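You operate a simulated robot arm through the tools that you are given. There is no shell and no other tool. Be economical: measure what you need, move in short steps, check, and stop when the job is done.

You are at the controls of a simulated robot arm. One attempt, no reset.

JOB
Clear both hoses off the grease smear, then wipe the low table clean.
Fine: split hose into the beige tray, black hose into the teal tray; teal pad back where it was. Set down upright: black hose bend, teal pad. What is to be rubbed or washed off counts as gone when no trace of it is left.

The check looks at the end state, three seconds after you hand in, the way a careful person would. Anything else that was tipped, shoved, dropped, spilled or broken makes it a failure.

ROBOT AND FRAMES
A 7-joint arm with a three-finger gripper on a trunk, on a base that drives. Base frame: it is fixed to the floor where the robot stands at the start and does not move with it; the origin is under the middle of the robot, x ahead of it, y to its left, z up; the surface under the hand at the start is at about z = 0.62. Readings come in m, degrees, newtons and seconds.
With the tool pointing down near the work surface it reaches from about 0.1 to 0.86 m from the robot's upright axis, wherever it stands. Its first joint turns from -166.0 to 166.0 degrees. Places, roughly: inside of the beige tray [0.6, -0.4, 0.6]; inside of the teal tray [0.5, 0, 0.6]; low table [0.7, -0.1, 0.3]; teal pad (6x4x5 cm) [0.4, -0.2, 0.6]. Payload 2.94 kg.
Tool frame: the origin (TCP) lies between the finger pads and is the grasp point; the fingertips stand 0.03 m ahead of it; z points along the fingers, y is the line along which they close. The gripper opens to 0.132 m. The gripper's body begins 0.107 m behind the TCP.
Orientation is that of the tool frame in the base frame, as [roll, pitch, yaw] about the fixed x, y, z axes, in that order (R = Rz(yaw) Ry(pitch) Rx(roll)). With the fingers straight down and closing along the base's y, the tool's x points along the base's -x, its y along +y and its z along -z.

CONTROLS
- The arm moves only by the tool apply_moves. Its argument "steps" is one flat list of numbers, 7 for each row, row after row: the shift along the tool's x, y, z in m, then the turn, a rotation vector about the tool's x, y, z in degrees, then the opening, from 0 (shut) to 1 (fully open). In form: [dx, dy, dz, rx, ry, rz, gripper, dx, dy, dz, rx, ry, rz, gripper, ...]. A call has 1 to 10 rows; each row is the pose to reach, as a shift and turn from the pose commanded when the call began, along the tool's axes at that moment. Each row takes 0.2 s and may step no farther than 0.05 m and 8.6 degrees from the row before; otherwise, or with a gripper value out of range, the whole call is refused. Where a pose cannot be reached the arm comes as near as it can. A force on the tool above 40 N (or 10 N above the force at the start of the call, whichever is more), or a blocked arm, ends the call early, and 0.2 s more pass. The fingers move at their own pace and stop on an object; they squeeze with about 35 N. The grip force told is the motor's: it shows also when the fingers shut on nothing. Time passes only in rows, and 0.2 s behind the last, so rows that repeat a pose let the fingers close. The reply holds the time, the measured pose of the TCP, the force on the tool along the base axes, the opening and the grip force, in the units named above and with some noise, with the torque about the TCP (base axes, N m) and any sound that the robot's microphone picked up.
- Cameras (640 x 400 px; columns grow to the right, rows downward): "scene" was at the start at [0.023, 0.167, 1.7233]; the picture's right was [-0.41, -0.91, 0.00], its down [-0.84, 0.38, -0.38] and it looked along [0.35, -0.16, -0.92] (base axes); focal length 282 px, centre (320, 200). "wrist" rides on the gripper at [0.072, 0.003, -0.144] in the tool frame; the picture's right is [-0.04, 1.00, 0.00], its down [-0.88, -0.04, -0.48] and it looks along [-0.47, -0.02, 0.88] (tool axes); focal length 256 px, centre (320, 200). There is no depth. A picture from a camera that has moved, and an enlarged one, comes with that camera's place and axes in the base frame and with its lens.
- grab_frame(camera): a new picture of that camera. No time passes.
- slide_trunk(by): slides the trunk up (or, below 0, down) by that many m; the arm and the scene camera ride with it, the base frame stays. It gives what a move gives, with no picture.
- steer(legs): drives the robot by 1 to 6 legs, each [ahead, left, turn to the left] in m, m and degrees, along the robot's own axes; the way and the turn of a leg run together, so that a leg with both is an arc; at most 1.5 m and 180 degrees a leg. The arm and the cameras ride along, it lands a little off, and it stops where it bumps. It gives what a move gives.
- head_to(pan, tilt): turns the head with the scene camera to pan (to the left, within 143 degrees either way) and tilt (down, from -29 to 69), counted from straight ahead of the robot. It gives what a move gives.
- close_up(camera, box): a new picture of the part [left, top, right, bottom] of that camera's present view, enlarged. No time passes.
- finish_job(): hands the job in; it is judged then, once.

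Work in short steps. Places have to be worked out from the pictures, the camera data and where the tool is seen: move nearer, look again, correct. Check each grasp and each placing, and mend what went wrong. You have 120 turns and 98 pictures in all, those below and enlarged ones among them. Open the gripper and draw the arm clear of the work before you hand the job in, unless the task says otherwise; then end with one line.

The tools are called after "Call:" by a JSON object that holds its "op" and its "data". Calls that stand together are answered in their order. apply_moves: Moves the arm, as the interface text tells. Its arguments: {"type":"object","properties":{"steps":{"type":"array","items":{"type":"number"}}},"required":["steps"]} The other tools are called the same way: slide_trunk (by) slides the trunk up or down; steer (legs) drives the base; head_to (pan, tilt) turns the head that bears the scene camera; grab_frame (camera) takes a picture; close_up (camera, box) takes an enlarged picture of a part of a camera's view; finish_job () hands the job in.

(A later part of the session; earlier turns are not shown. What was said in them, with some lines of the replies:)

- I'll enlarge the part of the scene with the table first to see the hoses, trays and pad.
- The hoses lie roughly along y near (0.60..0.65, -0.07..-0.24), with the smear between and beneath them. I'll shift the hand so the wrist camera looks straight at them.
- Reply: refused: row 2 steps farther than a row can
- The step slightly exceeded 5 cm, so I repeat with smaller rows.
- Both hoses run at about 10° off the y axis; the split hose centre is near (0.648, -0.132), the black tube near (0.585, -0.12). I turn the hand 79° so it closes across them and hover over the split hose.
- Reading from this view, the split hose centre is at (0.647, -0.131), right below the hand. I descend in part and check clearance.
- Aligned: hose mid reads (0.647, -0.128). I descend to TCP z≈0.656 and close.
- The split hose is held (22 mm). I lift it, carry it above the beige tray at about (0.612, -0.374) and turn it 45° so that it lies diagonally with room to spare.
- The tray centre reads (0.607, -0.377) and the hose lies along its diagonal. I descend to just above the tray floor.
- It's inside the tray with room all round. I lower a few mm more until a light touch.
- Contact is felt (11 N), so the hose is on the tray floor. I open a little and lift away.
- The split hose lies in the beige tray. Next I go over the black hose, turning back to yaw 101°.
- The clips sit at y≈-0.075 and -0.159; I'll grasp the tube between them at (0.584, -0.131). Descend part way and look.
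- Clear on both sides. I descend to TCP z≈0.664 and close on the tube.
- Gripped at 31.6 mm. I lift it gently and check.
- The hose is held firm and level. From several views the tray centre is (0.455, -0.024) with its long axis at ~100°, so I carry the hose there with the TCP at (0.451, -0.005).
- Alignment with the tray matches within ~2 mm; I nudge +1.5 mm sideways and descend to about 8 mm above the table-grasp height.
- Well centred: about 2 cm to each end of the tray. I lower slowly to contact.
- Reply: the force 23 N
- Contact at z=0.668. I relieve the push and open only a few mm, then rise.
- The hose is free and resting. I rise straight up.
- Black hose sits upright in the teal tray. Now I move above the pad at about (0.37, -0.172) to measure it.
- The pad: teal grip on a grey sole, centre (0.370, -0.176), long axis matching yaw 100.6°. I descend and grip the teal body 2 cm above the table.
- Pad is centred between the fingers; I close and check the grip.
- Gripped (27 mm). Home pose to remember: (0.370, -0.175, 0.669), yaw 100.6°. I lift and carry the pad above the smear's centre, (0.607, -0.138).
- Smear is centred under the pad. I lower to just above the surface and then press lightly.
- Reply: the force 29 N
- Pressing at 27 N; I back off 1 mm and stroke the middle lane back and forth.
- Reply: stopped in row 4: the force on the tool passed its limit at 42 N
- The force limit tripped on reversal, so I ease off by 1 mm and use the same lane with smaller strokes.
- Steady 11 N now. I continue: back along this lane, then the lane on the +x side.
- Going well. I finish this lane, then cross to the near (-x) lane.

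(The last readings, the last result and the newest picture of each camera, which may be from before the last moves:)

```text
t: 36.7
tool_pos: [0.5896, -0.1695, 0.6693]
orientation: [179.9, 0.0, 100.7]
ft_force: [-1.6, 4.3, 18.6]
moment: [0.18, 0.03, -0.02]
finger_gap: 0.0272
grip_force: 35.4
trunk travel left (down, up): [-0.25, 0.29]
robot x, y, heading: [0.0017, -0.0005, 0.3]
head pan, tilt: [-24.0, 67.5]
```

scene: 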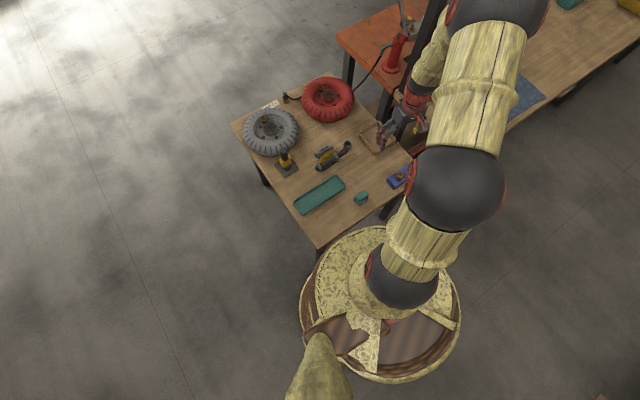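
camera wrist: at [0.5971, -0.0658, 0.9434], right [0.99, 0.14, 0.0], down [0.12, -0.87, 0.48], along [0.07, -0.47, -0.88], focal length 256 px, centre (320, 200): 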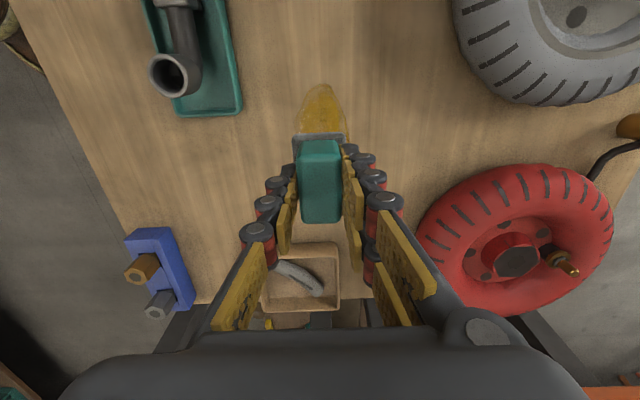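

I finish this lane both ways, sweep crosswise at the near end, then look.

Call:
{"op": "apply_moves", "data": {"steps": [-0.02, 0, 0, 0, 0, 0, 0, 0.005, 0, 0, 0, 0, 0, 0, 0.03, 0, 0, 0, 0, 0, 0, 0.055, 0, 0, 0, 0, 0, 0, 0.073, 0, 0, 0, 0, 0, 0, 0.073, 0, -0.03, 0, 0, 0, 0, 0.073, 0, -0.07, 0, 0, 0, 0, 0.073, 0, -0.11, 0, 0, 0, 0, 0.09, -0.04, -0.13, 0, 0, 0, 0, 0.1, -0.08, -0.13, 0, 0, 0, 0]}}

Call:
{"op": "grab_frame", "data": {"camera": "wrist"}}

Call:
{"op": "close_up", "data": {"camera": "scene", "box": [290, 120, 390, 200]}}

```text
t: 38.9
tool_pos: [0.4931, -0.0895, 0.8005]
orientation: [-180.0, 0.0, 100.7]
ft_force: [-0.3, 0.0, -0.5]
moment: [0.0, 0.0, 0.01]
finger_gap: 0.0268
grip_force: 34.8
trunk travel left (down, up): [-0.25, 0.29]
robot x, y, heading: [0.0025, -0.0015, 0.0]
head pan, tilt: [-24.0, 67.5]
```

```text
61 pictures are left
camera wrist: at [0.4815, -0.0169, 0.9432], right [0.99, 0.14, 0.0], down [0.12, -0.87, 0.48], along [0.07, -0.47, -0.88], focal length 256 px, centre (320, 200)
```

wrist: 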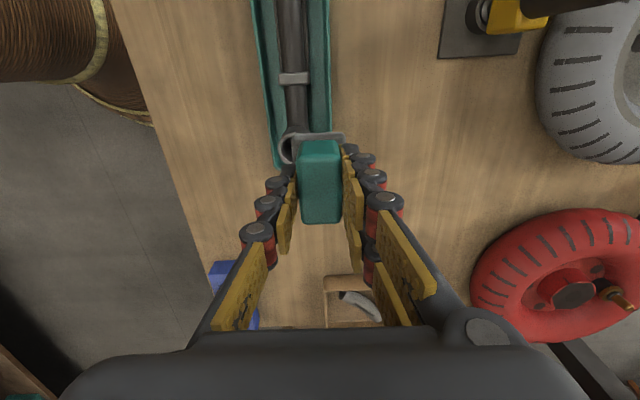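

```text
5.00 times, centred on (340, 160) of scene
camera zoom: at [0.0222, 0.1677, 1.7232], right [-0.41, -0.91, 0.0], down [-0.84, 0.37, -0.38], along [0.35, -0.16, -0.92], focal length 1411 px, centre (220, 400)
```

zoom: 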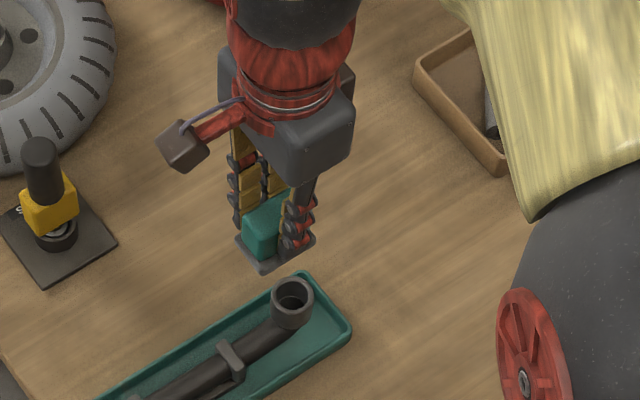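

No smear visible any more; I check the spot enlarged for any leftover trace.

Call:
{"op": "close_up", "data": {"camera": "wrist", "box": [340, 70, 500, 250]}}

Call:
{"op": "close_up", "data": {"camera": "scene", "box": [330, 110, 390, 170]}}

```text
2.22 times, centred on (420, 160) of wrist
camera zoom: at [0.4815, -0.0169, 0.9432], right [0.99, 0.14, 0.0], down [0.12, -0.87, 0.48], along [0.07, -0.47, -0.88], focal length 569 px, centre (98, 289)
```

zoom: 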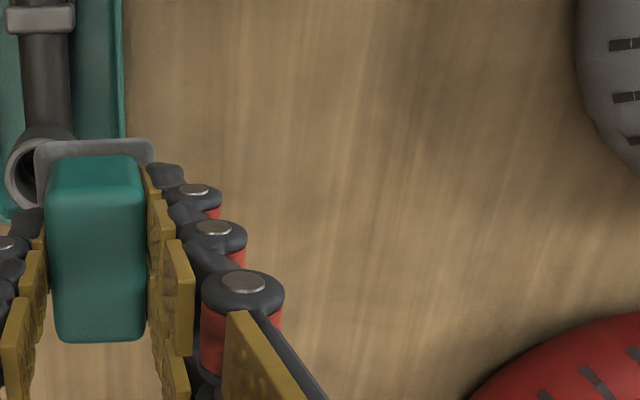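

```text
6.67 times, centred on (360, 140) of scene
camera zoom: at [0.0222, 0.1677, 1.7232], right [-0.41, -0.91, 0.0], down [-0.84, 0.37, -0.38], along [0.35, -0.16, -0.92], focal length 1881 px, centre (53, 600)
```

zoom: 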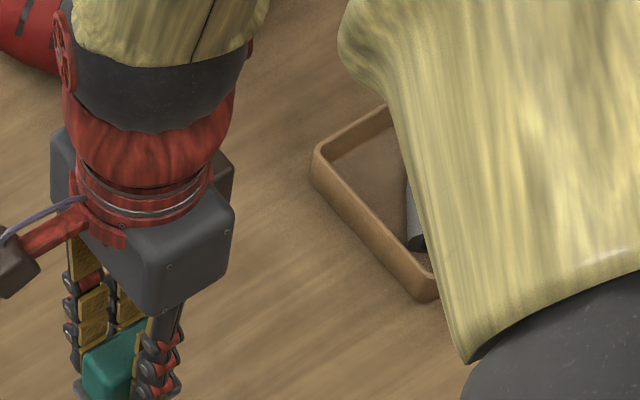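

The visible area is clean wood. I carry the pad to above its home and take a look from there, where the fingers don't hide the spot.

Call:
{"op": "apply_moves", "data": {"steps": [-0.015, -0.034, 0, 0, 0, 0, 0, -0.03, -0.068, 0, 0, 0, 0, 0, -0.046, -0.102, 0, 0, 0, 0, 0, -0.0612, -0.1368, 0, 0, 0, 0, 0, -0.0612, -0.1368, 0, 0, 0, 0, 0]}}

Call:
{"op": "grab_frame", "data": {"camera": "wrist"}}

Call:
{"op": "close_up", "data": {"camera": "wrist", "box": [430, 60, 620, 210]}}

Call:
{"op": "close_up", "data": {"camera": "scene", "box": [300, 110, 390, 190]}}

```text
t: 40.1
tool_pos: [0.3685, -0.1726, 0.799]
orientation: [180.0, 0.0, 100.7]
ft_force: [-0.6, 0.1, 0.4]
moment: [0.01, -0.03, 0.01]
finger_gap: 0.0268
grip_force: 35.4
trunk travel left (down, up): [-0.25, 0.29]
robot x, y, heading: [0.0033, -0.0003, 0.2]
head pan, tilt: [-24.0, 67.5]
```

```text
57 pictures are left
camera wrist: at [0.3574, -0.1018, 0.9422], right [0.99, 0.14, 0.0], down [0.13, -0.87, 0.47], along [0.07, -0.47, -0.88], focal length 256 px, centre (320, 200)
```

wrist: 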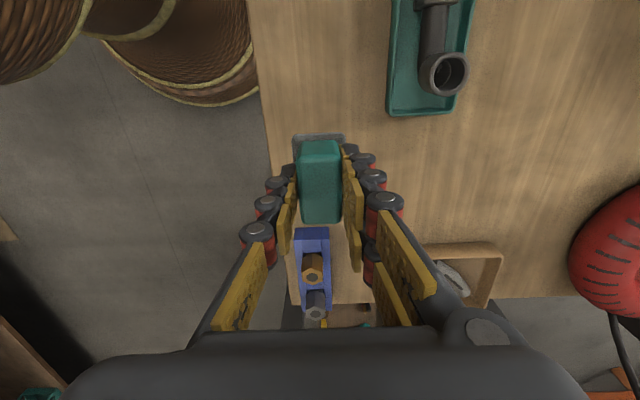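

```text
2.67 times, centred on (525, 135) of wrist
camera zoom: at [0.3574, -0.1018, 0.9422], right [0.99, 0.14, 0.0], down [0.13, -0.87, 0.47], along [0.07, -0.47, -0.88], focal length 683 px, centre (-227, 373)
```

zoom: 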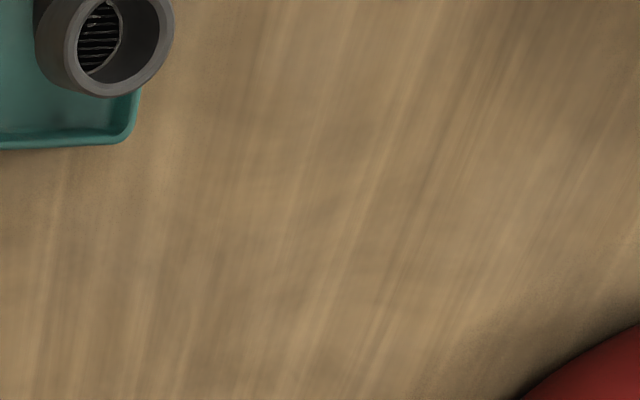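

```text
5.00 times, centred on (345, 150) of scene
camera zoom: at [0.0224, 0.1672, 1.7233], right [-0.41, -0.91, 0.0], down [-0.84, 0.37, -0.38], along [0.35, -0.15, -0.92], focal length 1411 px, centre (195, 450)
```

zoom: 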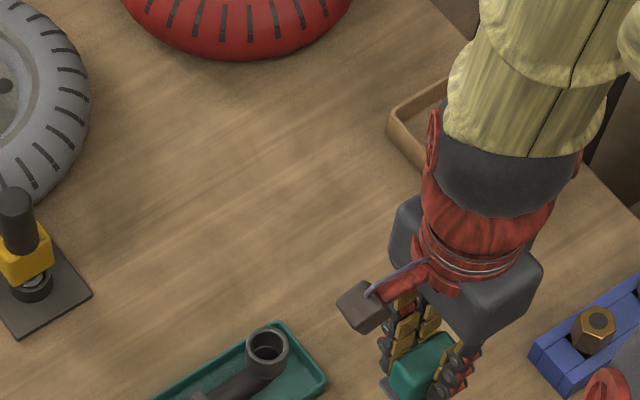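

The grease is gone without trace. I lower the pad to its original place.

Call:
{"op": "apply_moves", "data": {"steps": [-0.001, 0.001, 0.045, 0, 0, 0, 0, -0.001, 0.001, 0.09, 0, 0, 0, 0, -0.001, 0.001, 0.12, 0, 0, 0, 0, -0.001, 0.001, 0.127, 0, 0, 0, 0, -0.001, 0.001, 0.127, 0, 0, 0, 0]}}

Call:
{"op": "grab_frame", "data": {"camera": "wrist"}}

```text
t: 41.3
tool_pos: [0.3714, -0.1718, 0.6711]
orientation: [180.0, 0.0, 100.7]
ft_force: [0.0, 0.3, 0.3]
moment: [0.01, -0.03, 0.04]
finger_gap: 0.027
grip_force: 35.0
trunk travel left (down, up): [-0.25, 0.29]
robot x, y, heading: [0.0012, -0.002, 0.5]
head pan, tilt: [-24.0, 67.5]
```

```text
54 pictures are left
camera wrist: at [0.3597, -0.1024, 0.815], right [0.99, 0.14, 0.0], down [0.13, -0.87, 0.47], along [0.07, -0.47, -0.88], focal length 256 px, centre (320, 200)
```

wrist: 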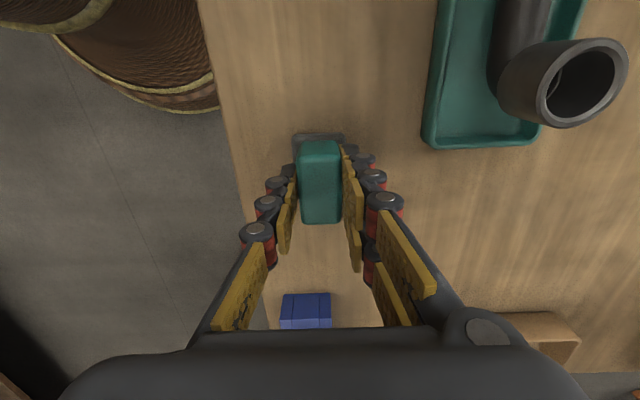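

The view matches the grasp-time picture within ~1 mm. I lower to contact and release.

Call:
{"op": "apply_moves", "data": {"steps": [-0.001, 0, 0.001, 0, 0, 0, 0, -0.001, 0, 0.0025, 0, 0, 0, 0, -0.001, 0, 0.003, 0, 0, 0, 0]}}

```text
t: 42.1
tool_pos: [0.3712, -0.1741, 0.6683]
orientation: [-179.9, 0.0, 100.7]
ft_force: [-1.1, -1.2, 4.0]
moment: [-0.05, 0.01, -0.03]
finger_gap: 0.027
grip_force: 34.3
trunk travel left (down, up): [-0.25, 0.29]
robot x, y, heading: [0.0026, -0.0017, 0.3]
head pan, tilt: [-24.0, 67.5]
```

Light contact (4 N) at the home pose. Release, rise straight up and look.

Call:
{"op": "apply_moves", "data": {"steps": [0, 0, 0, 0, 0, 0, 0.25, 0, 0, 0, 0, 0, 0, 0.4, 0, 0, 0, 0, 0, 0, 0.4, 0, 0, -0.03, 0, 0, 0, 0.4, 0, 0, -0.075, 0, 0, 0, 0.5, 0, 0, -0.12, 0, 0, 0, 0.6, 0, 0, -0.132, 0, 0, 0, 0.6, 0, 0, -0.132, 0, 0, 0, 0.6]}}

Call:
{"op": "grab_frame", "data": {"camera": "wrist"}}

Call:
{"op": "close_up", "data": {"camera": "wrist", "box": [250, 70, 400, 190]}}

Call:
{"op": "close_up", "data": {"camera": "scene", "box": [340, 170, 400, 220]}}

```text
t: 43.9
tool_pos: [0.3717, -0.1744, 0.8014]
orientation: [-180.0, -0.1, 100.6]
ft_force: [-0.5, 0.2, 0.1]
moment: [0.01, 0.05, 0.02]
finger_gap: 0.0791
grip_force: 0.0
trunk travel left (down, up): [-0.25, 0.29]
robot x, y, heading: [0.0, -0.0012, -0.1]
head pan, tilt: [-24.0, 67.5]
```

```text
53 pictures are left
camera wrist: at [0.3603, -0.1037, 0.9444], right [0.99, 0.14, 0.0], down [0.13, -0.87, 0.47], along [0.07, -0.47, -0.88], focal length 256 px, centre (320, 200)
```

wrist: 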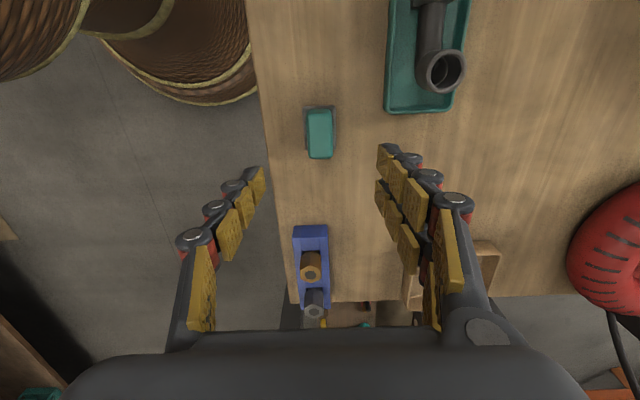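

```text
3.33 times, centred on (325, 130) of wrist
camera zoom: at [0.3603, -0.1037, 0.9444], right [0.99, 0.14, 0.0], down [0.13, -0.87, 0.47], along [0.07, -0.47, -0.88], focal length 853 px, centre (303, 433)
```

zoom: 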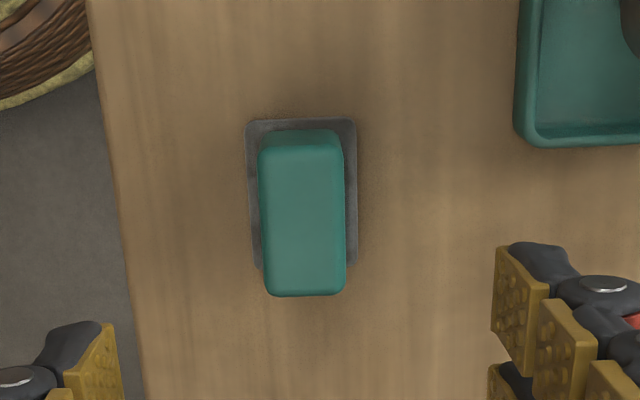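

```text
8.00 times, centred on (370, 195) of scene
camera zoom: at [0.0228, 0.1675, 1.7232], right [-0.41, -0.91, 0.0], down [-0.84, 0.37, -0.38], along [0.35, -0.15, -0.92], focal length 2257 px, centre (-80, 240)
```

zoom: 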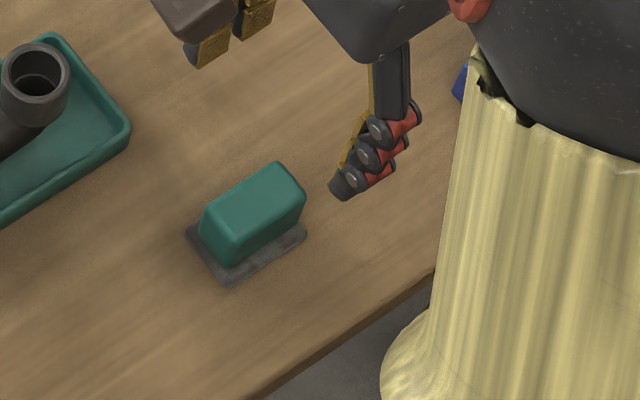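

The pad is back within ~1 mm, upright. I raise the arm clear, open the gripper and take a last overall look.

Call:
{"op": "apply_moves", "data": {"steps": [0, 0, -0.04, 0, 0, 0, 0.8, 0, 0, -0.08, 0, 0, 0, 1, 0, 0, -0.11, 0, 0, 0, 1, -0.04, 0, -0.12, 0, 0, 0, 1, -0.08, 0, -0.12, 0, 0, 0, 1, -0.12, 0, -0.12, 0, 0, 0, 1, -0.12, 0, -0.12, 0, 0, 0, 1]}}

Call:
{"op": "close_up", "data": {"camera": "scene", "box": [230, 70, 430, 230]}}

Call:
{"op": "grab_frame", "data": {"camera": "wrist"}}

```text
t: 45.5
tool_pos: [0.394, -0.2942, 0.9218]
orientation: [180.0, -0.2, 100.7]
ft_force: [-0.1, -0.1, 0.5]
moment: [0.03, -0.02, -0.03]
finger_gap: 0.1321
grip_force: 0.0
trunk travel left (down, up): [-0.25, 0.29]
robot x, y, heading: [0.0012, -0.0036, 0.2]
head pan, tilt: [-24.0, 67.5]
```

```text
2.50 times, centred on (330, 150) of scene
camera zoom: at [0.0227, 0.167, 1.7233], right [-0.41, -0.91, 0.0], down [-0.84, 0.37, -0.38], along [0.35, -0.15, -0.92], focal length 705 px, centre (295, 325)
```

zoom: 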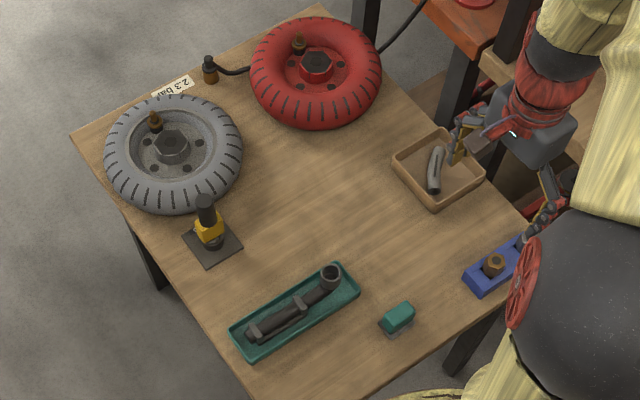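

```text
49 pictures are left
camera wrist: at [0.3825, -0.2215, 1.0648], right [0.99, 0.14, 0.0], down [0.13, -0.87, 0.47], along [0.07, -0.47, -0.88], focal length 256 px, centre (320, 200)
```

wrist: 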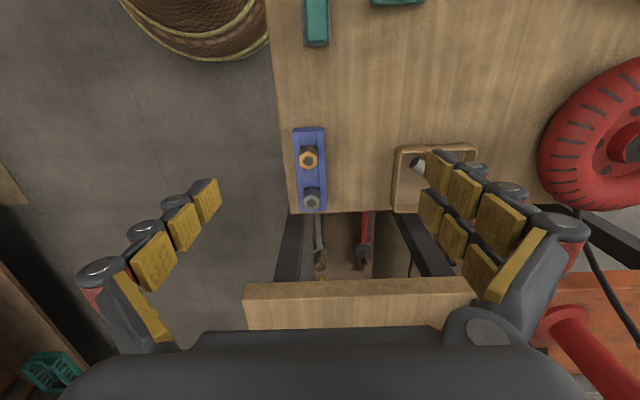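

Everything is in place: both hoses are in their trays, the table is clean, the pad is home and the arm is clear. I hand the job in.

Call:
{"op": "finish_job", "data": {}}

```text
The job is handed in.
```

The split hose is in the beige tray, the black hose stands upright in the teal tray, no trace of the smear shows in the last pictures, and the teal pad is upright within about 1 mm of where it was.
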